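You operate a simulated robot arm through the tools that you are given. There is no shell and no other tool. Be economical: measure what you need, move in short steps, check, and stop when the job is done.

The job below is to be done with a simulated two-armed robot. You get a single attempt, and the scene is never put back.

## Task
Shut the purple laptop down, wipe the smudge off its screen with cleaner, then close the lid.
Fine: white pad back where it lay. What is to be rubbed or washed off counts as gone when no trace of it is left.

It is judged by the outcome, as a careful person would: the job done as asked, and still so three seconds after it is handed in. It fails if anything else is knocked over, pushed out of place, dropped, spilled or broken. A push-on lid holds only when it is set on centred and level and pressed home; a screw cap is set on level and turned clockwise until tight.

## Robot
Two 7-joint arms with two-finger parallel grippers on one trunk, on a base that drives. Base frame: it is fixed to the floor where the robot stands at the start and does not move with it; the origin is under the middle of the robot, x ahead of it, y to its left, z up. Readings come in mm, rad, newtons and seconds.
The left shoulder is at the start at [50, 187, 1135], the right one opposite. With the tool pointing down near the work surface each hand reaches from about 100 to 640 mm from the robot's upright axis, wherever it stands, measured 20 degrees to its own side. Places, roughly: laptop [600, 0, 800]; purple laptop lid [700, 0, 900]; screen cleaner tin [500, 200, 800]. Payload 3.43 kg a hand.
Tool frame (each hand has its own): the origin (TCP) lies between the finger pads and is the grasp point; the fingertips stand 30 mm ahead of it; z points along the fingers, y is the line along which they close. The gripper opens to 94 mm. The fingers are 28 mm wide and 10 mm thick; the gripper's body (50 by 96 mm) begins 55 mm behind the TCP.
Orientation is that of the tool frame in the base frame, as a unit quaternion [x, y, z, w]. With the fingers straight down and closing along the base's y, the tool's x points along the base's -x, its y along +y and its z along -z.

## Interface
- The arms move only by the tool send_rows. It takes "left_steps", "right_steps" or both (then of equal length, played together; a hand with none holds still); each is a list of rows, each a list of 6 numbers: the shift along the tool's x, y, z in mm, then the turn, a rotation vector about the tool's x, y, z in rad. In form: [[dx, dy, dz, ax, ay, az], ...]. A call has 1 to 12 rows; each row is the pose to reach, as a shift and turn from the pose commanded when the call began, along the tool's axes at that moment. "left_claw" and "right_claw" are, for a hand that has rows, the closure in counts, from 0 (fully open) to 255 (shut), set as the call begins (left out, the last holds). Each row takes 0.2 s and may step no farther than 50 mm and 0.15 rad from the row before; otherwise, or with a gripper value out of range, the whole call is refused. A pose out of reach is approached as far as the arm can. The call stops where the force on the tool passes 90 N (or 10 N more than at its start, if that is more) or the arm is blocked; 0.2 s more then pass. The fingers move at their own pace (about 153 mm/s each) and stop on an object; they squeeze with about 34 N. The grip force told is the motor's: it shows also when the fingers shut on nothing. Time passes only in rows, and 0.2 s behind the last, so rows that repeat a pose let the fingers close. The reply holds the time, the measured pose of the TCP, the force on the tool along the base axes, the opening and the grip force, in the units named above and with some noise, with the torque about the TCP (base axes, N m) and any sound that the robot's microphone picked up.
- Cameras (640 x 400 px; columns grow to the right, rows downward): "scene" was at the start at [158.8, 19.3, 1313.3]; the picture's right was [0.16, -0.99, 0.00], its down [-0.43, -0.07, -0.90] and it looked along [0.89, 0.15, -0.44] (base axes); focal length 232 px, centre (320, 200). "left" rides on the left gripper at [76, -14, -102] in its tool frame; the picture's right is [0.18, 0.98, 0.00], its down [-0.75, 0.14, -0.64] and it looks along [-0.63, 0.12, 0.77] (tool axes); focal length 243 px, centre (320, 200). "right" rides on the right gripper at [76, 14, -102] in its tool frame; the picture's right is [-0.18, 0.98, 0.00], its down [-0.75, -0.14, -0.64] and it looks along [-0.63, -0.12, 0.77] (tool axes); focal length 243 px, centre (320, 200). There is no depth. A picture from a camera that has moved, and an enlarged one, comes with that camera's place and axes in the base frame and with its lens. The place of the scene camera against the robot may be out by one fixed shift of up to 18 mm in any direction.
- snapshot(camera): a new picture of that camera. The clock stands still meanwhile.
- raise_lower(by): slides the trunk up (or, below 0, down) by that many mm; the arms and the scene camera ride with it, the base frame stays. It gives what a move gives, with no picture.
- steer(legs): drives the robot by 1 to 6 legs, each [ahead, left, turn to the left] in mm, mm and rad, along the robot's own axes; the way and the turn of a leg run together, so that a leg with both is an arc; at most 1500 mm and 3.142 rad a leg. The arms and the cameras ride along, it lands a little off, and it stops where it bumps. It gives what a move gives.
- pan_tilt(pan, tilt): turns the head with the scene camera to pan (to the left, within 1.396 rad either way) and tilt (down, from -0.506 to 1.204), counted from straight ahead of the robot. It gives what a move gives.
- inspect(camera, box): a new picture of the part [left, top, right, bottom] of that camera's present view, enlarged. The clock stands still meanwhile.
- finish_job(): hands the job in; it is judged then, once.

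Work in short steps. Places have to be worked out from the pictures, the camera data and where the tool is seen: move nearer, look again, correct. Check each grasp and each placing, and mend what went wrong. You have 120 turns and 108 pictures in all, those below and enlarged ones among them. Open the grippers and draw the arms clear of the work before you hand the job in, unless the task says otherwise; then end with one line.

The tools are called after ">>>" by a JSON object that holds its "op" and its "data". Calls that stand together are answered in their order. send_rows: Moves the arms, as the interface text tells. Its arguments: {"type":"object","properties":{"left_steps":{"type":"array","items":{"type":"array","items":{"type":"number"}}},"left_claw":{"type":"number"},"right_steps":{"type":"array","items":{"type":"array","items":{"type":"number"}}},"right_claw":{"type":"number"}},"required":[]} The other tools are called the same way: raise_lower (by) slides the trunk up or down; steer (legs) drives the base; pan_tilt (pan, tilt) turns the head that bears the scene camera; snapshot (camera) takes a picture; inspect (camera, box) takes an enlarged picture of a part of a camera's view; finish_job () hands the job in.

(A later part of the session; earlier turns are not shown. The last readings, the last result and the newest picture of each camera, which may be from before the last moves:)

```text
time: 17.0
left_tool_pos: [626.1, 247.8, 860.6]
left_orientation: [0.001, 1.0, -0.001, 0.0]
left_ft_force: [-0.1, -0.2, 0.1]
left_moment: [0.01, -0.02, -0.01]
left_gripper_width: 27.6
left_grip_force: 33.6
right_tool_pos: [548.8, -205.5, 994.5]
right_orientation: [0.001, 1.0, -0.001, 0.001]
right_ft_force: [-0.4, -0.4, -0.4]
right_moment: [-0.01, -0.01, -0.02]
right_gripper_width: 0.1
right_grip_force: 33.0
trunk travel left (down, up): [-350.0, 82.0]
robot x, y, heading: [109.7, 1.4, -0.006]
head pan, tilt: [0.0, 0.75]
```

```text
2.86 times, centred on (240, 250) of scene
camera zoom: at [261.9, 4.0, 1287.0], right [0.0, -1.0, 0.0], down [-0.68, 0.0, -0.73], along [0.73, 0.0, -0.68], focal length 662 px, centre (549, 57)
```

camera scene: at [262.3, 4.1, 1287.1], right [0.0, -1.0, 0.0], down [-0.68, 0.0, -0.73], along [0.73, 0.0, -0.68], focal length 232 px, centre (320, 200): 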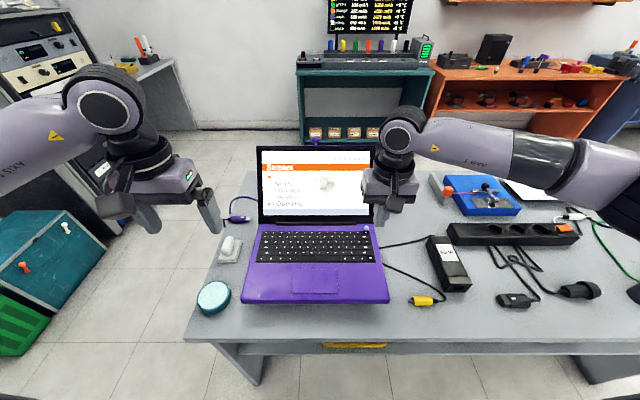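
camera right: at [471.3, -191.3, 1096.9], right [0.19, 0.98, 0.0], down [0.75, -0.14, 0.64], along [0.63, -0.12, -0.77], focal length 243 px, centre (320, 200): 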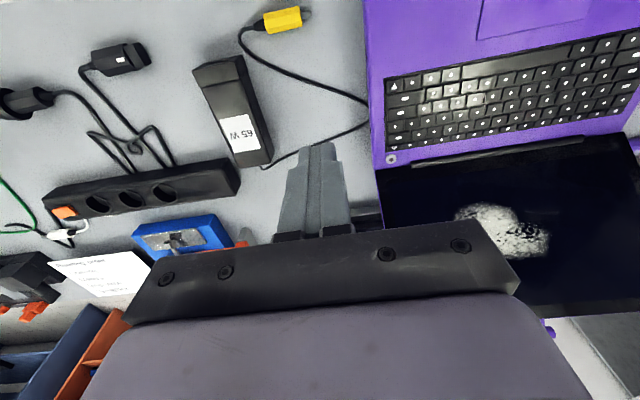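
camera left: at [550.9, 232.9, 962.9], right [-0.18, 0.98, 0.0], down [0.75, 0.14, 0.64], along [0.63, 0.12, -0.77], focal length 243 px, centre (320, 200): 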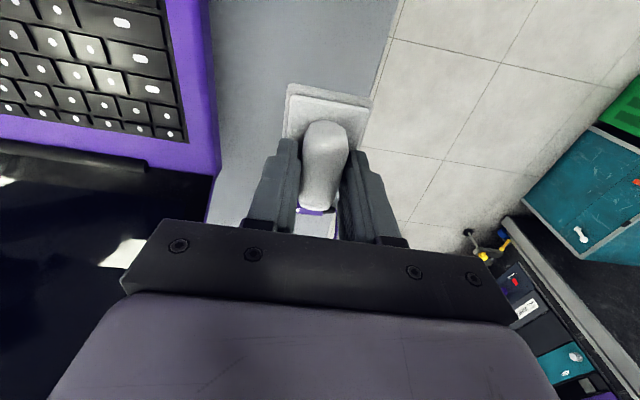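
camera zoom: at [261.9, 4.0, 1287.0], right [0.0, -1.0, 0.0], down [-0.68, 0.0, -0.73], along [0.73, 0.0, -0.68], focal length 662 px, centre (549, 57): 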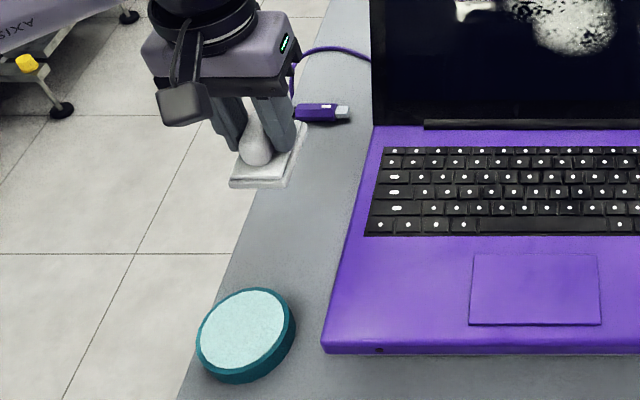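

Pad is held level. I carry it over the tin at [490,243].

>>> {"op": "send_rows", "data": {"left_steps": [[46, -1, 0, 0, 0, 0], [92, -3, 0, 0, 0, 0], [136, -5, 0, 0, 0, 0], [136, -5, 15, 0, 0, 0]]}}

>>> {"op": "inspect", "data": {"camera": "left", "box": [220, 0, 420, 200]}}

>>> {"op": "inspect", "data": {"camera": "scene", "box": [170, 240, 290, 360]}}

```text
time: 18.0
left_tool_pos: [492.2, 242.5, 845.5]
left_orientation: [0.0, 1.0, -0.001, 0.0]
left_ft_force: [0.4, 0.3, -1.1]
left_moment: [0.02, 0.02, 0.01]
left_gripper_width: 27.3
left_grip_force: 34.0
right_tool_pos: [549.0, -204.9, 992.9]
right_orientation: [0.003, 1.0, 0.0, 0.0]
right_ft_force: [-0.6, -0.6, 0.1]
right_moment: [-0.01, -0.01, 0.01]
right_gripper_width: 0.0
right_grip_force: 33.2
trunk travel left (down, up): [-350.0, 82.0]
robot x, y, heading: [112.5, -0.3, -0.002]
head pan, tilt: [0.0, 0.75]
```

```text
2.00 times, centred on (320, 100) of left
camera zoom: at [416.1, 227.5, 947.4], right [-0.18, 0.98, 0.0], down [0.75, 0.14, 0.64], along [0.63, 0.12, -0.77], focal length 485 px, centre (320, 400)
```

zoom: 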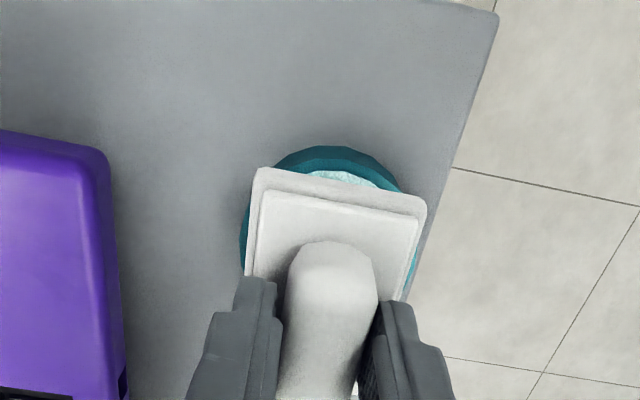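

```text
3.33 times, centred on (230, 300) of scene
camera zoom: at [262.2, 4.2, 1287.1], right [0.0, -1.0, 0.0], down [-0.68, 0.0, -0.73], along [0.73, 0.0, -0.68], focal length 773 px, centre (620, -133)
```

zoom: 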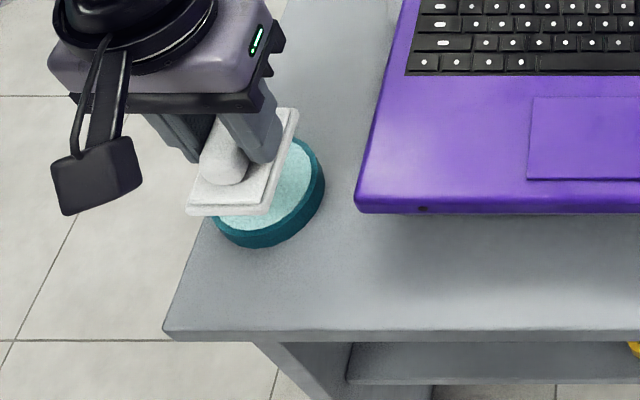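

Pad is over the tin. I lower to contact in small steps.

>>> {"op": "send_rows", "data": {"left_steps": [[0, 0, 12, 0, 0, 0], [0, 0, 22, 0, 0, 0], [0, 0, 25, 0, 0, 0], [0, 0, 27, 0, 0, 0], [0, 0, 29, 0, 0, 0]]}}

>>> {"op": "inspect", "data": {"camera": "scene", "box": [170, 240, 290, 360]}}

```text
time: 19.2
left_tool_pos: [491.3, 242.3, 816.8]
left_orientation: [0.0, 1.0, 0.0, 0.0]
left_ft_force: [0.3, 0.2, -1.1]
left_moment: [0.01, -0.01, 0.0]
left_gripper_width: 27.8
left_grip_force: 34.0
right_tool_pos: [548.4, -205.2, 993.7]
right_orientation: [0.002, 1.0, 0.0, 0.0]
right_ft_force: [-0.7, 0.9, -0.2]
right_moment: [0.01, -0.03, -0.01]
right_gripper_width: 0.1
right_grip_force: 32.7
trunk travel left (down, up): [-350.0, 82.0]
robot x, y, heading: [113.2, -0.1, -0.002]
head pan, tilt: [0.0, 0.75]
```

```text
3.33 times, centred on (230, 300) of scene
camera zoom: at [262.1, 4.1, 1287.1], right [0.0, -1.0, 0.0], down [-0.68, 0.0, -0.73], along [0.73, 0.0, -0.68], focal length 773 px, centre (620, -133)
```

zoom: 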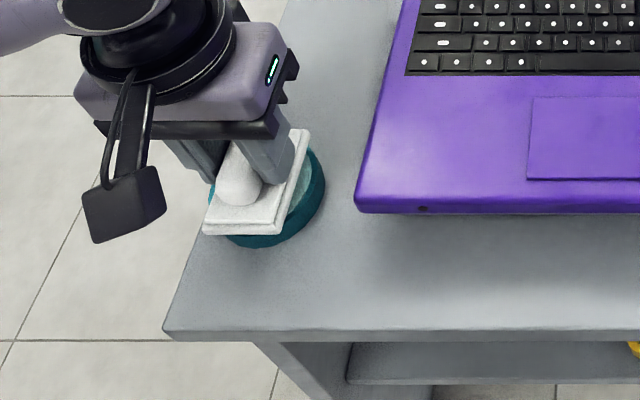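

Not touching yet. I nudge 4 mm right and go down further.

>>> {"op": "send_rows", "data": {"left_steps": [[0, -4, 2, 0, 0, 0], [0, -4, 4, 0, 0, 0], [0, -4, 6, 0, 0, 0], [0, -4, 8, 0, 0, 0]]}}

```text
time: 20.2
left_tool_pos: [490.6, 239.2, 808.7]
left_orientation: [0.0, 1.0, -0.001, 0.0]
left_ft_force: [0.3, -0.6, -1.1]
left_moment: [0.04, 0.0, 0.0]
left_gripper_width: 27.5
left_grip_force: 34.0
right_tool_pos: [548.6, -204.9, 993.8]
right_orientation: [0.002, 1.0, 0.0, 0.001]
right_ft_force: [0.8, 0.3, -0.3]
right_moment: [0.02, 0.06, 0.0]
right_gripper_width: 0.0
right_grip_force: 33.2
trunk travel left (down, up): [-350.0, 82.0]
robot x, y, heading: [113.5, -0.3, -0.002]
head pan, tilt: [0.0, 0.75]
```

Still free; 6 mm more.

>>> {"op": "send_rows", "data": {"left_steps": [[0, 0, 2, 0, 0, 0], [0, 0, 4, 0, 0, 0], [0, 0, 6, 0, 0, 0]]}}

>>> {"op": "inspect", "data": {"camera": "scene", "box": [170, 240, 290, 360]}}

```text
time: 21.0
left_tool_pos: [491.6, 238.4, 806.5]
left_orientation: [0.0, 1.0, -0.001, 0.004]
left_ft_force: [-1.2, 3.6, 26.8]
left_moment: [0.13, 0.71, -0.05]
left_gripper_width: 27.8
left_grip_force: 34.5
right_tool_pos: [547.7, -205.4, 994.5]
right_orientation: [0.002, 1.0, 0.002, 0.001]
right_ft_force: [-0.9, -0.1, -0.5]
right_moment: [0.03, 0.04, -0.02]
right_gripper_width: 0.1
right_grip_force: 32.7
trunk travel left (down, up): [-350.0, 82.0]
robot x, y, heading: [109.8, -0.5, -0.003]
head pan, tilt: [0.0, 0.75]
```

```text
3.33 times, centred on (230, 300) of scene
camera zoom: at [260.4, 3.4, 1287.8], right [0.0, -1.0, 0.0], down [-0.68, 0.0, -0.73], along [0.73, 0.0, -0.68], focal length 773 px, centre (620, -133)
```

zoom: 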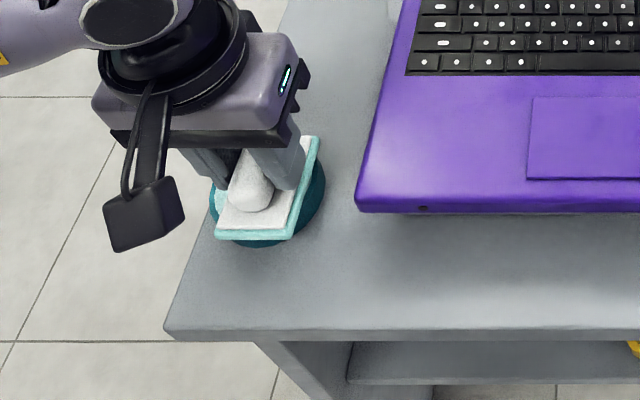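

The pad's lower layer turned teal — wetted with cleaner. I lift straight up.

>>> {"op": "send_rows", "data": {"left_steps": [[0, 0, -10, 0, 0, 0], [0, 0, -45, 0, 0, 0], [0, 0, -95, 0, 0, 0], [0, 0, -140, 0, 0, 0]]}}

>>> {"op": "inspect", "data": {"camera": "scene", "box": [150, 200, 290, 360]}}

>>> {"op": "inspect", "data": {"camera": "left", "box": [220, 50, 420, 250]}}

```text
time: 22.0
left_tool_pos: [490.3, 241.6, 943.8]
left_orientation: [0.0, 1.0, 0.0, 0.0]
left_ft_force: [0.1, -0.4, 0.2]
left_moment: [0.02, -0.01, 0.0]
left_gripper_width: 27.7
left_grip_force: 34.0
right_tool_pos: [548.9, -205.5, 993.0]
right_orientation: [0.001, 1.0, -0.001, 0.0]
right_ft_force: [-0.6, -0.1, 0.3]
right_moment: [-0.01, -0.05, 0.04]
right_gripper_width: 0.0
right_grip_force: 32.8
trunk travel left (down, up): [-350.0, 82.0]
robot x, y, heading: [110.2, 1.4, 0.001]
head pan, tilt: [0.0, 0.75]
```

```text
2.50 times, centred on (220, 280) of scene
camera zoom: at [262.0, 4.0, 1287.0], right [0.0, -1.0, 0.0], down [-0.68, 0.0, -0.73], along [0.73, 0.0, -0.68], focal length 580 px, centre (570, 0)
```

zoom: 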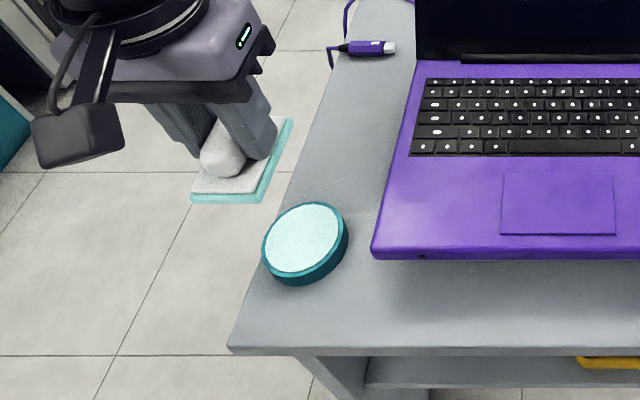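

```text
2.00 times, centred on (320, 150) of left
camera zoom: at [415.2, 227.3, 1045.8], right [-0.18, 0.98, 0.0], down [0.75, 0.14, 0.64], along [0.63, 0.12, -0.77], focal length 485 px, centre (320, 300)
```

zoom: 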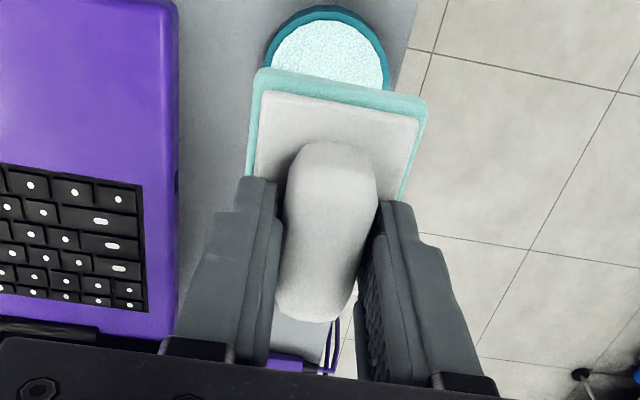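

Tin unmoved, pad loaded. Before wiping I want the lid's lean angle, so I move the right hand high and forward (beside the lid) for a second view of the lid's top edge.

>>> {"op": "send_rows", "data": {"right_steps": [[-36, -9, -27, 0, 0, 0], [-71, -18, -53, 0, 0, 0], [-107, -27, -80, 0, 0, 0], [-142, -35, -106, 0, 0, 0]]}}

>>> {"op": "snapshot", "data": {"camera": "right"}}

```text
time: 23.0
left_tool_pos: [490.6, 242.8, 943.2]
left_orientation: [0.0, 1.0, 0.0, 0.0]
left_ft_force: [0.2, 0.2, -0.4]
left_moment: [0.0, 0.0, 0.0]
left_gripper_width: 27.7
left_grip_force: 34.2
right_tool_pos: [687.0, -239.4, 1096.9]
right_orientation: [0.0, 1.0, 0.0, 0.0]
right_ft_force: [0.2, 0.7, -0.2]
right_moment: [-0.02, -0.01, -0.01]
right_gripper_width: 0.0
right_grip_force: 32.9
trunk travel left (down, up): [-350.0, 82.0]
robot x, y, heading: [109.0, -1.6, -0.004]
head pan, tilt: [0.0, 0.75]
```

```text
63 pictures are left
camera right: at [611.5, -225.3, 1201.1], right [0.18, 0.98, 0.0], down [0.75, -0.14, 0.64], along [0.63, -0.12, -0.77], focal length 243 px, centre (320, 200)
```

right: 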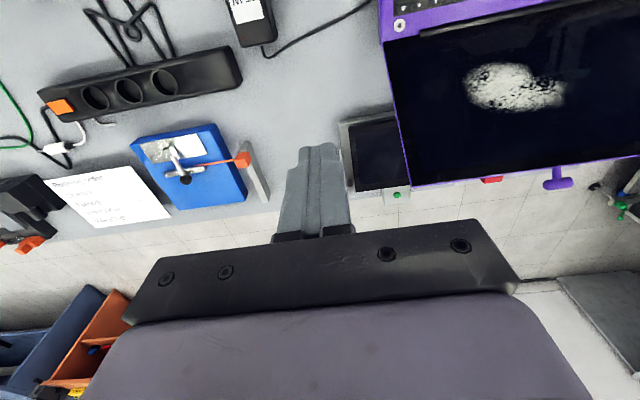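

Two independent checks (hand-camera ray, and apparent lid width) give the lid leaning back ≈39°, hinge ≈[674,·,803], length ≈205; the smudge spans y −61…50 and 62–144 mm up the screen. I pitch the left hand 0.89 rad to face the screen and stage it, retracting the right hand at once.

>>> {"op": "send_rows", "data": {"left_steps": [[-23.3, -30.3, -2.8, 0, -0.148, 0], [-46.6, -60.6, -5.6, 0, -0.296, 0], [-70, -91, -8.5, 0, -0.444, 0], [-93.3, -121.3, -11.3, 0, -0.592, 0], [-116.6, -151.6, -14.1, 0, -0.74, 0], [-140, -182, -17, 0, -0.888, 0]], "right_steps": [[39, -2, 8, 0, 0, 0], [79, -3, 16, 0, 0, 0], [118, -5, 24, 0, 0, 0], [158, -7, 31, 0, 0, 0], [197, -9, 39, 0, 0, 0], [237, -10, 47, 0, 0, 0]]}}

>>> {"op": "snapshot", "data": {"camera": "left"}}

>>> {"op": "snapshot", "data": {"camera": "scene"}}

```text
time: 24.4
left_tool_pos: [633.7, 56.3, 959.4]
left_orientation: [0.001, 0.902, -0.001, 0.432]
left_ft_force: [-0.6, -0.2, -0.9]
left_moment: [-0.02, 0.02, -0.01]
left_gripper_width: 27.5
left_grip_force: 34.0
right_tool_pos: [451.9, -252.2, 1049.7]
right_orientation: [0.002, 1.0, 0.0, 0.001]
right_ft_force: [0.0, 0.1, 0.8]
right_moment: [0.02, 0.01, 0.0]
right_gripper_width: 0.0
right_grip_force: 33.0
trunk travel left (down, up): [-350.0, 82.0]
robot x, y, heading: [109.4, 3.5, -0.0]
head pan, tilt: [0.0, 0.75]
```

```text
62 pictures are left
camera left: at [506.7, 41.4, 964.9], right [-0.12, 0.98, -0.14], down [-0.03, 0.14, 0.99], along [0.99, 0.12, 0.01], focal length 243 px, centre (320, 200)
```

left: 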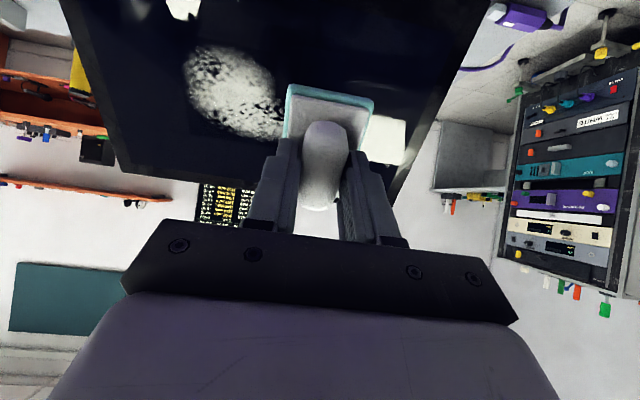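

```text
61 pictures are left
camera scene: at [261.9, 3.5, 1287.1], right [0.0, -1.0, 0.0], down [-0.68, 0.0, -0.73], along [0.73, 0.0, -0.68], focal length 232 px, centre (320, 200)
```

scene: 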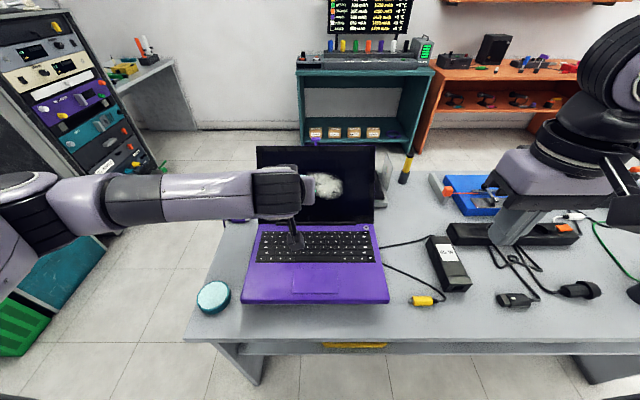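

Hand faces the screen; by my geometry the pad is ~88 mm off. I advance 68 mm and check the gap.

>>> {"op": "send_rows", "data": {"left_steps": [[4, -6, 35, 0, 0, 0], [8, -11, 68, 0, 0, 0]]}}

>>> {"op": "inspect", "data": {"camera": "left", "box": [160, 0, 480, 240]}}

```text
time: 25.0
left_tool_pos: [681.6, 44.2, 911.1]
left_orientation: [0.001, 0.903, -0.001, 0.43]
left_ft_force: [0.1, 0.0, -0.7]
left_moment: [-0.01, 0.05, 0.0]
left_gripper_width: 27.7
left_grip_force: 34.1
right_tool_pos: [453.2, -250.4, 1050.5]
right_orientation: [0.003, 1.0, 0.0, 0.0]
right_ft_force: [-0.8, 0.1, 0.1]
right_moment: [0.01, 0.01, -0.01]
right_gripper_width: 0.1
right_grip_force: 32.8
trunk travel left (down, up): [-350.0, 82.0]
robot x, y, heading: [108.4, 0.3, -0.002]
head pan, tilt: [0.0, 0.75]
```

```text
1.67 times, centred on (320, 120) of left
camera zoom: at [554.6, 30.2, 915.9], right [-0.12, 0.98, -0.14], down [-0.02, 0.14, 0.99], along [0.99, 0.12, 0.01], focal length 404 px, centre (320, 333)
```

zoom: 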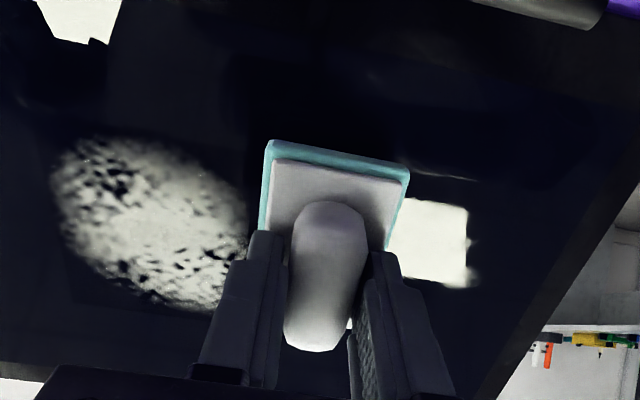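

Geometry checks with the hinge bar and lid edge; gap should be ~20 mm. I advance 18 mm in shrinking steps, watching force.

>>> {"op": "send_rows", "data": {"left_steps": [[0, 0, 8, 0, 0, 0], [0, 0, 13, 0, 0, 0], [0, 0, 16, 0, 0, 0], [0, 0, 18, 0, 0, 0]]}}

>>> {"op": "inspect", "data": {"camera": "left", "box": [240, 40, 400, 200]}}

```text
time: 26.0
left_tool_pos: [692.3, 44.6, 901.3]
left_orientation: [0.001, 0.903, -0.001, 0.429]
left_ft_force: [-2.3, 0.8, 1.5]
left_moment: [-0.03, -0.09, 0.03]
left_gripper_width: 27.4
left_grip_force: 33.8
right_tool_pos: [451.8, -250.4, 1050.6]
right_orientation: [0.002, 1.0, 0.0, 0.001]
right_ft_force: [-0.2, -0.6, 0.7]
right_moment: [-0.01, -0.01, 0.02]
right_gripper_width: 0.1
right_grip_force: 32.9
trunk travel left (down, up): [-350.0, 82.0]
robot x, y, heading: [109.6, 1.7, -0.0]
head pan, tilt: [0.0, 0.75]
```

```text
2.50 times, centred on (320, 120) of left
camera zoom: at [565.9, 30.6, 905.1], right [-0.12, 0.98, -0.14], down [-0.02, 0.14, 0.99], along [0.99, 0.12, 0.01], focal length 606 px, centre (320, 400)
```

zoom: 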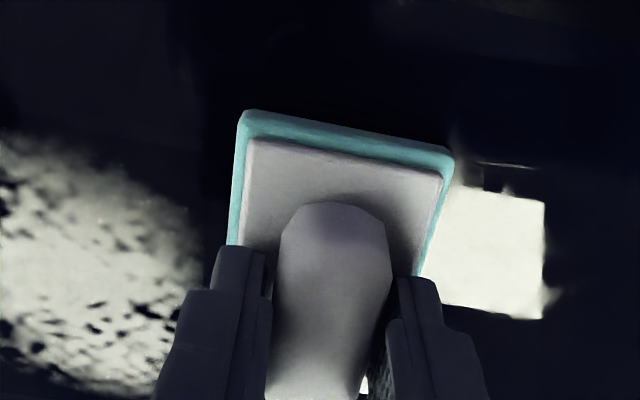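

First light contact (~2.7 N). I press 2 mm more and read.

>>> {"op": "send_rows", "data": {"left_steps": [[0, 0, 1, 0, 0, 0], [0, 0, 2, 0, 0, 0]]}}

```text
time: 26.6
left_tool_pos: [693.3, 43.8, 900.1]
left_orientation: [0.0, 0.903, 0.0, 0.43]
left_ft_force: [-4.4, 0.8, 4.1]
left_moment: [-0.01, -0.19, -0.02]
left_gripper_width: 27.8
left_grip_force: 34.1
right_tool_pos: [451.4, -250.6, 1049.5]
right_orientation: [0.002, 1.0, 0.0, 0.001]
right_ft_force: [-0.2, -0.1, -0.4]
right_moment: [0.02, 0.02, 0.0]
right_gripper_width: 0.2
right_grip_force: 33.2
trunk travel left (down, up): [-350.0, 82.0]
robot x, y, heading: [109.4, -4.2, -0.003]
head pan, tilt: [0.0, 0.75]
```

Force is along the screen normal but the torque shows the upper edge touching first: lid leans ~37°. I pitch 0.04 rad more and re-read.

>>> {"op": "send_rows", "data": {"left_steps": [[0, 0, -1, 0, -0.02, 0], [0, 0, 0, 0, -0.04, 0], [0, 0, 0.5, 0, -0.04, 0]]}}

```text
time: 27.4
left_tool_pos: [692.6, 45.9, 897.9]
left_orientation: [0.0, 0.894, -0.001, 0.447]
left_ft_force: [-8.8, 0.4, 3.7]
left_moment: [0.02, 0.47, -0.02]
left_gripper_width: 27.4
left_grip_force: 34.0
right_tool_pos: [451.1, -249.5, 1050.0]
right_orientation: [0.002, 1.0, 0.0, 0.001]
right_ft_force: [0.1, 0.1, 1.2]
right_moment: [0.03, -0.02, -0.02]
right_gripper_width: 0.1
right_grip_force: 33.1
trunk travel left (down, up): [-350.0, 82.0]
robot x, y, heading: [114.8, -0.0, -0.0]
head pan, tilt: [0.0, 0.75]
```

Now the lower edge bears (overcorrected); I go back 0.025 rad.

>>> {"op": "send_rows", "data": {"left_steps": [[0, 0, 0, 0, 0.025, 0], [0, 0, 0, 0, 0.025, 0]]}}

>>> {"op": "snapshot", "data": {"camera": "scene"}}

```text
time: 28.0
left_tool_pos: [694.3, 44.2, 899.5]
left_orientation: [0.0, 0.899, -0.001, 0.437]
left_ft_force: [-7.8, -0.1, 1.4]
left_moment: [-0.03, -0.06, -0.01]
left_gripper_width: 27.5
left_grip_force: 34.4
right_tool_pos: [452.9, -250.7, 1049.3]
right_orientation: [0.002, 1.0, 0.0, 0.001]
right_ft_force: [-0.3, 0.3, 0.7]
right_moment: [-0.01, 0.03, 0.01]
right_gripper_width: 0.1
right_grip_force: 33.3
trunk travel left (down, up): [-350.0, 82.0]
robot x, y, heading: [110.2, 0.2, -0.006]
head pan, tilt: [0.0, 0.75]
```

```text
58 pictures are left
camera scene: at [261.1, 4.1, 1287.2], right [0.0, -1.0, 0.0], down [-0.68, 0.0, -0.73], along [0.73, 0.0, -0.68], focal length 232 px, centre (320, 200)
```

scene: 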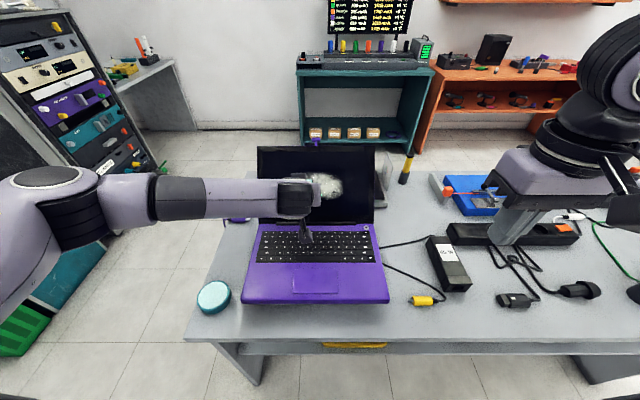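

Flat contact at ~8 N, lid unmoved. I wipe across to the right along the lower row.

>>> {"op": "send_rows", "data": {"left_steps": [[0, -10, 0, 0, 0, 0], [0, -20, 0, 0, 0, 0], [0, -30, 0, 0, 0, 0], [0, -40, 0, 0, 0, 0], [0, -50, 0, 0, 0, 0], [0, -60, 0, 0, 0, 0], [0, -70, 0, 0, 0, 0], [0, -80, 0, 0, 0, 0], [0, -90, 0, 0, 0, 0], [0, -100, 0, 0, 0, 0]]}}

>>> {"op": "snapshot", "data": {"camera": "left"}}

>>> {"op": "inspect", "data": {"camera": "scene", "box": [240, 130, 400, 260]}}

```text
time: 30.2
left_tool_pos: [692.2, -54.2, 898.3]
left_orientation: [0.0, 0.9, -0.001, 0.437]
left_ft_force: [-3.1, -0.1, 1.7]
left_moment: [-0.04, -0.06, -0.02]
left_gripper_width: 27.5
left_grip_force: 34.1
right_tool_pos: [451.8, -251.0, 1050.0]
right_orientation: [0.002, 1.0, 0.0, 0.001]
right_ft_force: [0.2, 0.0, -0.3]
right_moment: [-0.02, -0.02, -0.01]
right_gripper_width: 0.0
right_grip_force: 32.8
trunk travel left (down, up): [-350.0, 82.0]
robot x, y, heading: [112.0, -1.5, -0.004]
head pan, tilt: [0.0, 0.75]
```

```text
57 pictures are left
camera left: at [566.2, -69.2, 901.3], right [-0.11, 0.98, -0.15], down [-0.04, 0.14, 0.99], along [0.99, 0.12, 0.02], focal length 243 px, centre (320, 200)
```

left: 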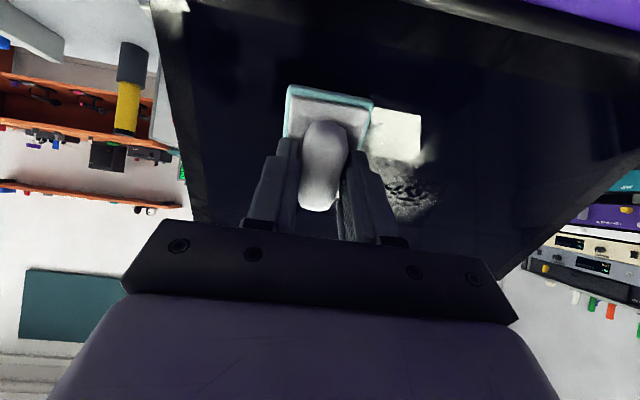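

```text
3.08 times, centred on (320, 195) of scene
camera zoom: at [261.5, 4.0, 1287.1], right [0.0, -1.0, 0.0], down [-0.68, 0.0, -0.73], along [0.73, 0.0, -0.68], focal length 713 px, centre (320, 215)
```

zoom: 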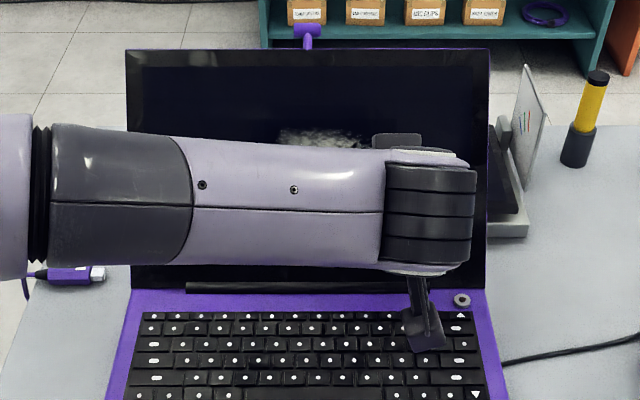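

The lower part is wiped clean; the upper strip remains. I slide up 38 mm in contact and sweep back to the left.

>>> {"op": "send_rows", "data": {"left_steps": [[-13, 0, 0.5, 0, 0, 0], [-26, 0, 0.5, 0, 0, 0], [-38, 0, 0.5, 0, 0, 0], [-38, 14, 0.5, 0, 0, 0], [-38, 28, 0.5, 0, 0, 0], [-38, 42, 0.5, 0, 0, 0], [-38, 56, 0.5, 0, 0, 0], [-38, 70, 0.5, 0, 0, 0], [-38, 84, 0.5, 0, 0, 0], [-38, 98, 0.5, 0, 0, 0], [-38, 108, 0.5, 0, 0, 0]]}}

>>> {"op": "snapshot", "data": {"camera": "left"}}

>>> {"op": "inspect", "data": {"camera": "scene", "box": [240, 130, 400, 260]}}

```text
time: 32.6
left_tool_pos: [716.7, 54.2, 927.0]
left_orientation: [0.001, 0.899, -0.001, 0.438]
left_ft_force: [-9.6, -4.2, 7.4]
left_moment: [0.0, 0.01, 0.06]
left_gripper_width: 27.6
left_grip_force: 34.1
right_tool_pos: [450.9, -251.2, 1050.3]
right_orientation: [0.002, 1.0, 0.001, 0.0]
right_ft_force: [0.1, 0.2, -0.1]
right_moment: [-0.02, -0.01, -0.01]
right_gripper_width: 0.3
right_grip_force: 33.1
trunk travel left (down, up): [-350.0, 82.0]
robot x, y, heading: [110.3, -1.4, -0.002]
head pan, tilt: [0.0, 0.75]
```

```text
55 pictures are left
camera left: at [590.0, 39.2, 931.1], right [-0.11, 0.98, -0.15], down [-0.04, 0.14, 0.99], along [0.99, 0.12, 0.02], focal length 243 px, centre (320, 200)
```

left: 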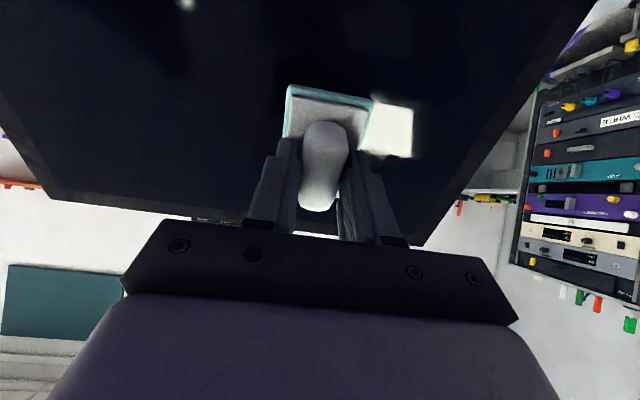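

```text
3.08 times, centred on (320, 195) of scene
camera zoom: at [260.2, 3.6, 1287.3], right [0.0, -1.0, 0.0], down [-0.68, 0.0, -0.73], along [0.73, 0.0, -0.68], focal length 713 px, centre (320, 215)
```

zoom: 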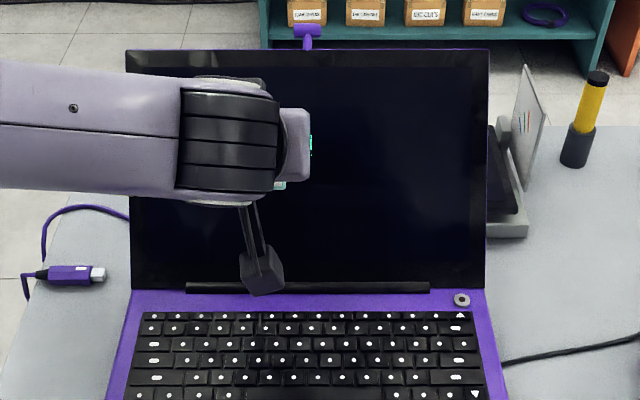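

It looks clean. I back straight off the screen by 90 mm and inspect closely.

>>> {"op": "send_rows", "data": {"left_steps": [[0, 0, -20, 0, 0, 0], [0, 10, -60, 0, 0, 0], [0, 50, -90, 0, 0, 0], [0, 95, -110, 0, 0, 0], [0, 140, -130, 0, 0, 0]]}}

>>> {"op": "inspect", "data": {"camera": "scene", "box": [250, 140, 380, 232]}}

>>> {"op": "snapshot", "data": {"camera": "left"}}

```text
time: 33.8
left_tool_pos: [617.9, 193.7, 1009.0]
left_orientation: [0.0, 0.9, -0.001, 0.437]
left_ft_force: [0.4, -0.7, -0.7]
left_moment: [0.0, 0.03, 0.0]
left_gripper_width: 27.8
left_grip_force: 34.3
right_tool_pos: [452.2, -250.3, 1050.3]
right_orientation: [0.001, 1.0, 0.0, 0.001]
right_ft_force: [0.0, 0.3, -0.3]
right_moment: [0.04, 0.0, 0.01]
right_gripper_width: 0.1
right_grip_force: 32.9
trunk travel left (down, up): [-350.0, 82.0]
robot x, y, heading: [109.5, -0.5, 0.001]
head pan, tilt: [0.0, 0.75]
```

```text
4.35 times, centred on (315, 186) of scene
camera zoom: at [261.6, 4.8, 1287.1], right [0.0, -1.0, 0.0], down [-0.68, 0.0, -0.73], along [0.73, 0.0, -0.68], focal length 1008 px, centre (342, 261)
```

zoom: 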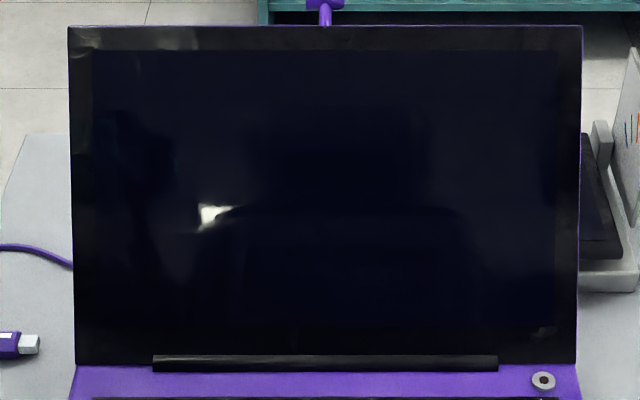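

```text
52 pictures are left
camera left: at [490.7, 179.5, 1011.5], right [-0.11, 0.98, -0.15], down [-0.04, 0.14, 0.99], along [0.99, 0.12, 0.02], focal length 243 px, centre (320, 200)
```

left: 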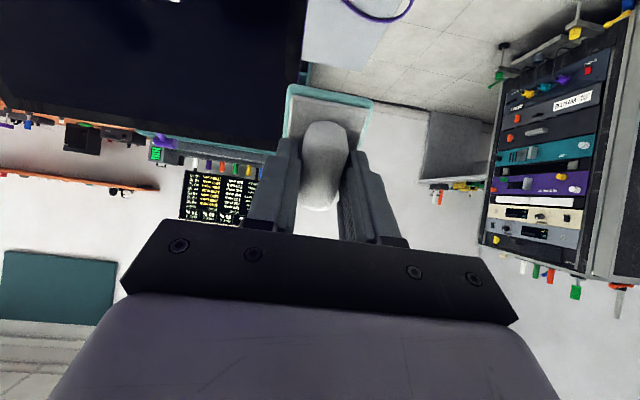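

Screen is spotless (the small bright patch is the fixed lamp reflection). I turn the pad level again and carry it back above its place.

>>> {"op": "send_rows", "data": {"left_steps": [[4, 12, 4, 0, 0.129, 0], [10, 24, 10, 0, 0.258, 0], [22, 36, 20, 0, 0.387, 0], [36, 48, 33, 0, 0.516, 0], [50, 54, 47, 0, 0.645, 0], [65, 54, 61, 0, 0.774, 0], [80, 54, 75, 0, 0.903, 0]]}}

>>> {"op": "snapshot", "data": {"camera": "left"}}

```text
time: 35.4
left_tool_pos: [625.5, 248.3, 897.6]
left_orientation: [0.001, 1.0, -0.001, -0.001]
left_ft_force: [-0.2, 1.0, 0.0]
left_moment: [0.0, 0.0, -0.02]
left_gripper_width: 27.5
left_grip_force: 33.8
right_tool_pos: [453.5, -250.2, 1049.8]
right_orientation: [0.003, 1.0, 0.001, 0.001]
right_ft_force: [1.0, 0.6, 0.6]
right_moment: [0.01, -0.03, 0.04]
right_gripper_width: 0.0
right_grip_force: 32.5
trunk travel left (down, up): [-350.0, 82.0]
robot x, y, heading: [109.0, -0.3, -0.003]
head pan, tilt: [0.0, 0.75]
```

```text
51 pictures are left
camera left: at [551.2, 232.8, 999.7], right [-0.18, 0.98, 0.0], down [0.76, 0.14, 0.64], along [0.63, 0.12, -0.77], focal length 243 px, centre (320, 200)
```

left: 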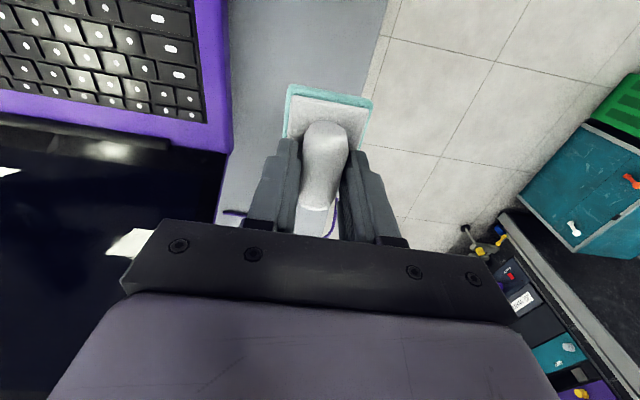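

Level and over its spot. I lower to ~790, then feel for the table.

>>> {"op": "send_rows", "data": {"left_steps": [[-1, 0, 40, 0, 0, 0], [-1, 0, 80, 0, 0, 0], [-1, 0, 100, 0, 0, 0], [-1, 0, 108, 0, 0, 0]]}}

>>> {"op": "send_rows", "data": {"left_steps": [[0, 0, 2, 0, 0, 0], [0, 0, 3.5, 0, 0, 0], [0, 0, 5, 0, 0, 0]]}}

```text
time: 36.4
left_tool_pos: [628.8, 247.5, 791.2]
left_orientation: [0.0, 1.0, -0.001, 0.0]
left_ft_force: [0.3, 0.1, -0.1]
left_moment: [-0.01, -0.01, 0.0]
left_gripper_width: 27.9
left_grip_force: 34.6
right_tool_pos: [452.4, -250.6, 1049.3]
right_orientation: [0.002, 1.0, 0.0, 0.001]
right_ft_force: [0.7, -0.6, 0.8]
right_moment: [0.02, -0.01, 0.0]
right_gripper_width: 0.0
right_grip_force: 33.2
trunk travel left (down, up): [-350.0, 82.0]
robot x, y, heading: [115.3, -2.4, -0.004]
head pan, tilt: [0.0, 0.75]
```

```text
time: 37.2
left_tool_pos: [627.8, 246.6, 785.4]
left_orientation: [0.0, 1.0, 0.0, 0.001]
left_ft_force: [0.7, 0.2, 2.0]
left_moment: [0.01, 0.12, 0.02]
left_gripper_width: 27.4
left_grip_force: 34.3
right_tool_pos: [451.7, -251.0, 1049.3]
right_orientation: [0.002, 1.0, 0.0, 0.0]
right_ft_force: [0.2, 0.3, -0.1]
right_moment: [-0.02, -0.05, 0.01]
right_gripper_width: 0.1
right_grip_force: 33.1
trunk travel left (down, up): [-350.0, 82.0]
robot x, y, heading: [112.0, -2.6, 0.0]
head pan, tilt: [0.0, 0.75]
```

Light contact at the original height. I open the fingers part way, then rise.

>>> {"op": "send_rows", "data": {"left_steps": [[0, 0, 0.5, 0, 0, 0], [0, 0, 0.5, 0, 0, 0], [0, 0, 0.5, 0, 0, 0]], "left_claw": 120}}

>>> {"op": "send_rows", "data": {"left_steps": [[0, 0, -15, 0, 0, 0], [0, 0, -50, 0, 0, 0], [0, 0, -95, 0, 0, 0], [20, 0, -140, 0, 0, 0], [50, 0, -175, 0, 0, 0]]}}

>>> {"op": "inspect", "data": {"camera": "left", "box": [220, 20, 420, 220]}}

>>> {"op": "inspect", "data": {"camera": "scene", "box": [180, 130, 400, 320]}}

```text
time: 38.0
left_tool_pos: [626.8, 247.2, 785.7]
left_orientation: [0.0, 1.0, -0.001, 0.0]
left_ft_force: [1.3, -1.3, 0.9]
left_moment: [-0.04, 0.0, 0.02]
left_gripper_width: 49.9
left_grip_force: 0.5
right_tool_pos: [452.9, -251.4, 1049.6]
right_orientation: [0.002, 1.0, 0.0, 0.0]
right_ft_force: [-0.5, -0.5, -0.4]
right_moment: [0.0, 0.0, -0.02]
right_gripper_width: 0.0
right_grip_force: 32.9
trunk travel left (down, up): [-350.0, 82.0]
robot x, y, heading: [111.3, 2.3, -0.006]
head pan, tilt: [0.0, 0.75]
```

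```text
time: 39.2
left_tool_pos: [573.4, 249.6, 960.4]
left_orientation: [0.0, 1.0, 0.0, 0.001]
left_ft_force: [0.7, 0.1, 0.4]
left_moment: [0.04, -0.02, 0.0]
left_gripper_width: 49.6
left_grip_force: 0.0
right_tool_pos: [452.6, -250.9, 1050.0]
right_orientation: [0.002, 1.0, 0.0, 0.001]
right_ft_force: [0.1, -0.1, 0.0]
right_moment: [-0.02, 0.02, -0.02]
right_gripper_width: 0.1
right_grip_force: 33.3
trunk travel left (down, up): [-350.0, 82.0]
robot x, y, heading: [109.2, -0.8, 0.001]
head pan, tilt: [0.0, 0.75]
```

```text
2.00 times, centred on (320, 120) of left
camera zoom: at [498.7, 234.7, 1061.9], right [-0.18, 0.98, 0.0], down [0.75, 0.14, 0.64], along [0.63, 0.12, -0.77], focal length 485 px, centre (320, 360)
```

zoom: 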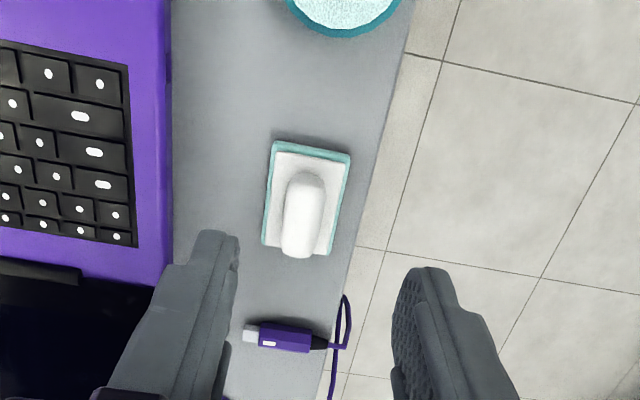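

```text
2.11 times, centred on (290, 225) of scene
camera zoom: at [261.6, 4.1, 1287.1], right [0.0, -1.0, 0.0], down [-0.68, 0.0, -0.73], along [0.73, 0.0, -0.68], focal length 488 px, centre (383, 147)
```

zoom: 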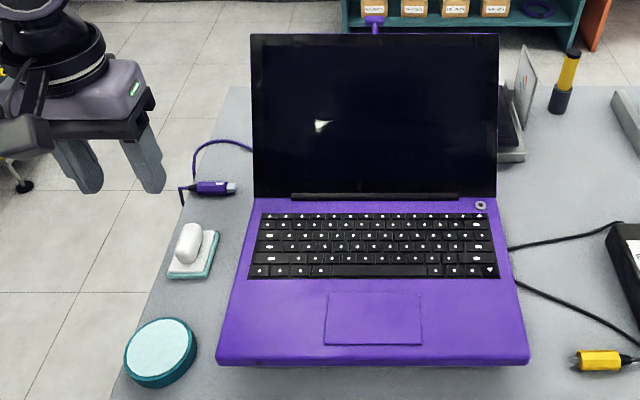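

Pad, tin and laptop are all in place. Next the lid: its T-knob is at about [815,11,978]. I plan to hold the knob's bar by its ends (closing along y, so it can pivot in the grip) and bring it over in an arc. I stage the left hand, pitched forward, before it.

>>> {"op": "send_rows", "data": {"left_steps": [[-10, -34, -25, 0, -0.129, 0], [-25, -68, -45, 0, -0.258, 0], [-50, -102, -60, 0, -0.387, 0], [-77, -136, -70, 0, -0.516, 0], [-105, -170, -78, 0, -0.645, 0], [-132, -204, -83, 0, -0.774, 0], [-157, -238, -83, 0, -0.903, 0]]}}

>>> {"op": "snapshot", "data": {"camera": "left"}}

>>> {"op": "snapshot", "data": {"camera": "scene"}}

```text
time: 40.8
left_tool_pos: [734.5, 11.4, 1041.7]
left_orientation: [0.001, 0.899, -0.002, 0.438]
left_ft_force: [0.4, 0.2, 0.3]
left_moment: [-0.02, 0.01, -0.02]
left_gripper_width: 49.7
left_grip_force: 0.1
right_tool_pos: [452.4, -250.8, 1049.2]
right_orientation: [0.003, 1.0, 0.001, -0.001]
right_ft_force: [0.5, 0.0, 1.5]
right_moment: [0.03, -0.02, -0.01]
right_gripper_width: 0.0
right_grip_force: 33.0
trunk travel left (down, up): [-350.0, 82.0]
robot x, y, heading: [112.8, 0.8, -0.005]
head pan, tilt: [0.0, 0.75]
```

```text
48 pictures are left
camera left: at [608.0, -4.1, 1045.5], right [-0.11, 0.98, -0.15], down [-0.04, 0.14, 0.99], along [0.99, 0.12, 0.02], focal length 243 px, centre (320, 200)
```

left: 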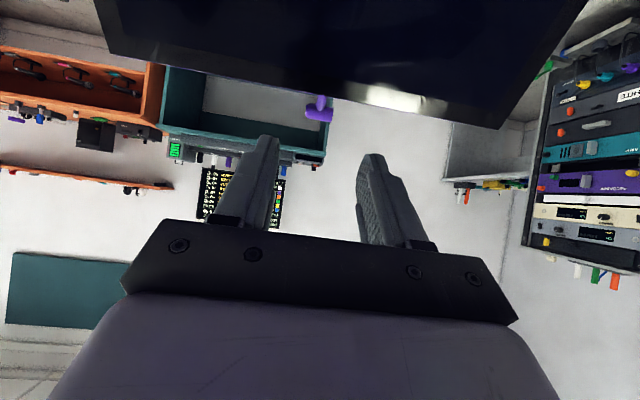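

```text
47 pictures are left
camera scene: at [262.2, 3.5, 1287.0], right [0.0, -1.0, 0.0], down [-0.68, 0.0, -0.73], along [0.73, 0.0, -0.68], focal length 232 px, centre (320, 200)
```

scene: 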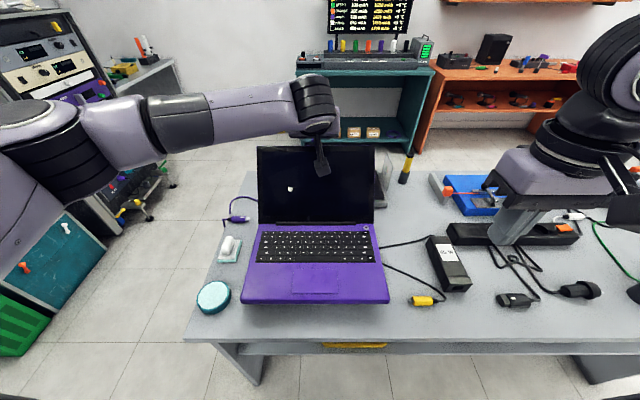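

Knob is visible. Enlarge it.

>>> {"op": "inspect", "data": {"camera": "left", "box": [270, 70, 390, 160]}}

```text
4.44 times, centred on (330, 115) of left
camera zoom: at [608.0, -4.1, 1045.5], right [-0.11, 0.98, -0.15], down [-0.04, 0.14, 0.99], along [0.99, 0.12, 0.02], focal length 1078 px, centre (276, 578)
```

zoom: 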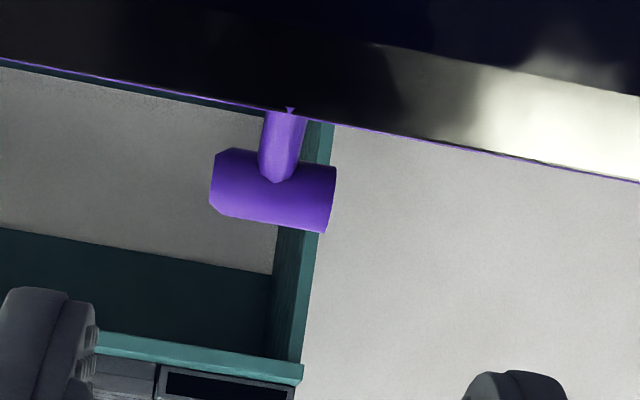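

Bar is 24 mm long, ~12 mm thick, at ≈[808,8,978]. I advance 60 mm toward it and look.

>>> {"op": "send_rows", "data": {"left_steps": [[2, -2, 30, 0, 0, 0], [4, -3, 58, 0, 0, 0]]}}

>>> {"op": "inspect", "data": {"camera": "left", "box": [240, 60, 400, 200]}}

```text
time: 41.4
left_tool_pos: [776.5, 7.3, 1003.2]
left_orientation: [-0.001, 0.9, 0.0, 0.436]
left_ft_force: [-0.2, -0.4, -0.8]
left_moment: [-0.02, -0.01, -0.04]
left_gripper_width: 49.9
left_grip_force: 0.1
right_tool_pos: [452.2, -250.6, 1049.6]
right_orientation: [0.001, 1.0, -0.001, 0.001]
right_ft_force: [-0.5, -0.3, 0.1]
right_moment: [-0.01, 0.0, -0.01]
right_gripper_width: 0.0
right_grip_force: 33.1
trunk travel left (down, up): [-350.0, 82.0]
robot x, y, heading: [108.5, 2.4, 0.002]
head pan, tilt: [0.0, 0.75]
```

```text
2.86 times, centred on (320, 130) of left
camera zoom: at [649.8, -6.2, 1006.8], right [-0.11, 0.98, -0.15], down [-0.04, 0.14, 0.99], along [0.99, 0.12, 0.02], focal length 693 px, centre (320, 400)
```

zoom: 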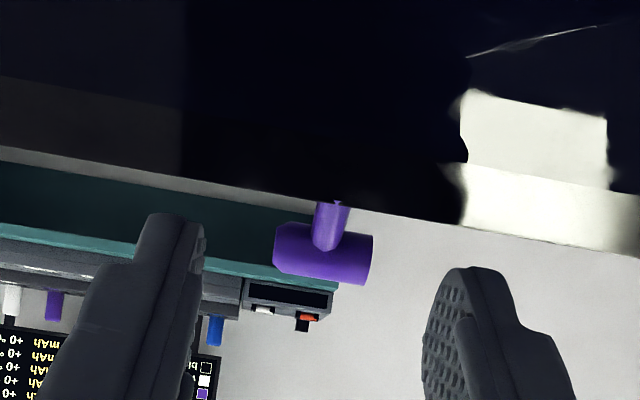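

Bar refined to ≈[816,9,975], centred between the fingers. I advance so the bar lies between the fingertips, keeping slightly high to clear the lid edge.

>>> {"op": "send_rows", "data": {"left_steps": [[-5, 1, 15, 0, 0, 0], [-5, 1.5, 25, 0, 0, 0], [-5, 1.5, 33, 0, 0, 0]]}}

>>> {"op": "inspect", "data": {"camera": "left", "box": [240, 60, 400, 200]}}

>>> {"op": "inspect", "data": {"camera": "scene", "box": [280, 100, 380, 190]}}

```text
time: 42.2
left_tool_pos: [806.2, 9.3, 987.2]
left_orientation: [0.0, 0.9, 0.0, 0.436]
left_ft_force: [0.7, 0.6, -0.9]
left_moment: [-0.01, -0.02, 0.0]
left_gripper_width: 49.7
left_grip_force: 0.1
right_tool_pos: [452.2, -250.3, 1049.9]
right_orientation: [0.002, 1.0, 0.0, -0.001]
right_ft_force: [0.0, -0.4, -0.2]
right_moment: [0.03, -0.05, 0.01]
right_gripper_width: 0.1
right_grip_force: 32.9
trunk travel left (down, up): [-350.0, 82.0]
robot x, y, heading: [109.3, -2.8, 0.0]
head pan, tilt: [0.0, 0.75]
```

```text
2.86 times, centred on (320, 130) of left
camera zoom: at [679.2, -5.8, 990.5], right [-0.11, 0.98, -0.14], down [-0.04, 0.14, 0.99], along [0.99, 0.12, 0.02], focal length 693 px, centre (320, 400)
```

zoom: 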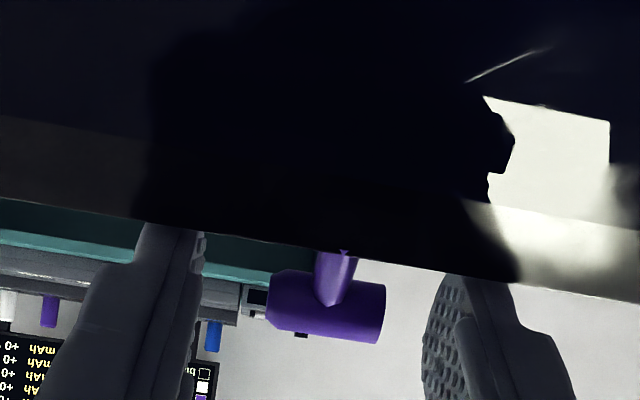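

```text
4.44 times, centred on (330, 145) of scene
camera zoom: at [262.1, 4.1, 1287.1], right [0.0, -1.0, 0.0], down [-0.68, 0.0, -0.73], along [0.73, 0.0, -0.68], focal length 1030 px, centre (276, 444)
```

zoom: 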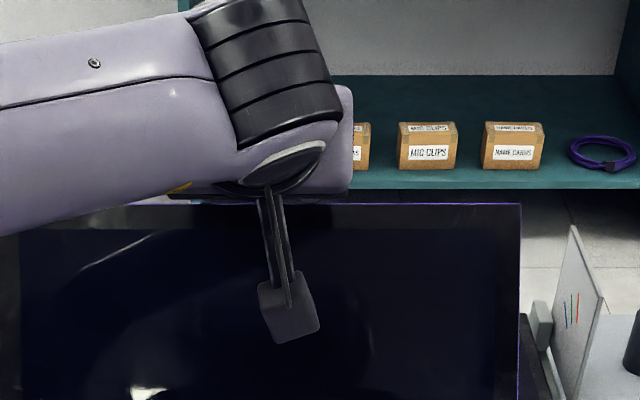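

Triangulated bar ≈[823,9.5,973], lid edge ≈[801,966]. I advance 6 mm more and close the fingers on the bar ends.

>>> {"op": "send_rows", "data": {"left_steps": [[0, 0, 3, 0, 0, 0], [0, 0, 6, 0, 0, 0]]}}

>>> {"op": "send_rows", "data": {"left_steps": [[0, 0, 0, 0, 0, 0], [0, 0, 0, 0, 0, 0], [0, 0, 0, 0, 0, 0]], "left_claw": 255}}

>>> {"op": "inspect", "data": {"camera": "left", "box": [240, 60, 400, 200]}}

```text
time: 42.8
left_tool_pos: [810.6, 8.1, 983.6]
left_orientation: [0.0, 0.9, -0.001, 0.436]
left_ft_force: [0.2, 0.1, 0.5]
left_moment: [0.0, 0.01, -0.01]
left_gripper_width: 49.6
left_grip_force: 0.1
right_tool_pos: [452.0, -250.7, 1050.6]
right_orientation: [0.001, 1.0, 0.0, 0.0]
right_ft_force: [0.2, -0.2, 0.3]
right_moment: [0.03, -0.01, -0.02]
right_gripper_width: 0.0
right_grip_force: 33.3
trunk travel left (down, up): [-350.0, 82.0]
robot x, y, heading: [109.0, 0.5, 0.002]
head pan, tilt: [0.0, 0.75]
```

```text
time: 43.6
left_tool_pos: [809.5, 9.8, 984.3]
left_orientation: [0.0, 0.9, -0.001, 0.436]
left_ft_force: [-1.7, 4.0, 0.3]
left_moment: [0.15, 0.17, 0.19]
left_gripper_width: 23.9
left_grip_force: 45.0
right_tool_pos: [452.7, -249.8, 1049.2]
right_orientation: [0.002, 1.0, 0.0, 0.001]
right_ft_force: [0.2, 0.2, -0.5]
right_moment: [0.05, 0.02, 0.01]
right_gripper_width: 0.1
right_grip_force: 33.2
trunk travel left (down, up): [-350.0, 82.0]
robot x, y, heading: [110.2, -4.0, -0.006]
head pan, tilt: [0.0, 0.75]
```

```text
2.86 times, centred on (320, 130) of left
camera zoom: at [683.6, -4.9, 987.1], right [-0.11, 0.98, -0.15], down [-0.04, 0.14, 0.99], along [0.99, 0.12, 0.02], focal length 693 px, centre (320, 400)
```

zoom: 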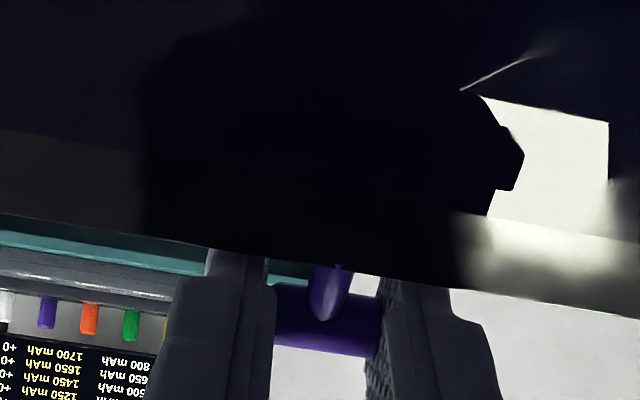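

Bar held firmly (23.9 mm). I start the arc with a small 6° step about the hinge and read the forces.

>>> {"op": "send_rows", "data": {"left_steps": [[-0.2, 0, -6.3, 0, 0, 0], [-0.3, 0, -12.7, 0, 0, 0], [-0.1, 0, -18.6, 0, 0, 0], [0.1, 0, -24.5, 0, 0, 0]]}}

>>> {"op": "snapshot", "data": {"camera": "scene"}}

```text
time: 44.6
left_tool_pos: [791.9, 9.3, 998.7]
left_orientation: [-0.001, 0.9, 0.001, 0.436]
left_ft_force: [6.2, 7.9, -6.1]
left_moment: [0.07, -1.17, -0.14]
left_gripper_width: 23.6
left_grip_force: 45.2
right_tool_pos: [453.6, -249.1, 1049.2]
right_orientation: [0.001, 1.0, 0.0, 0.0]
right_ft_force: [0.6, 0.2, -0.2]
right_moment: [-0.05, -0.02, -0.01]
right_gripper_width: 0.1
right_grip_force: 32.9
trunk travel left (down, up): [-350.0, 82.0]
robot x, y, heading: [112.6, -1.6, 0.0]
head pan, tilt: [0.0, 0.75]
```

```text
41 pictures are left
camera scene: at [263.2, 5.0, 1286.8], right [0.0, -1.0, 0.0], down [-0.68, 0.0, -0.73], along [0.73, 0.0, -0.68], focal length 232 px, centre (320, 200)
```

scene: 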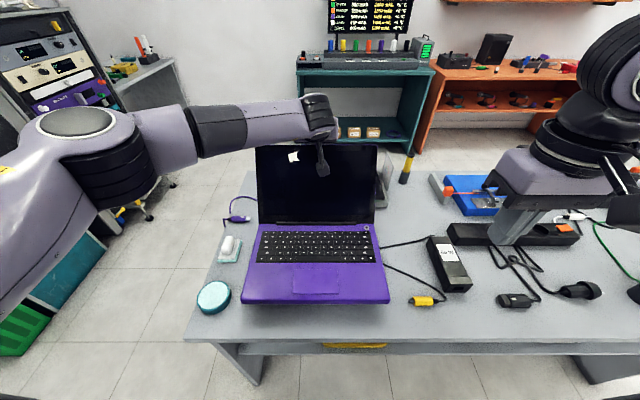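

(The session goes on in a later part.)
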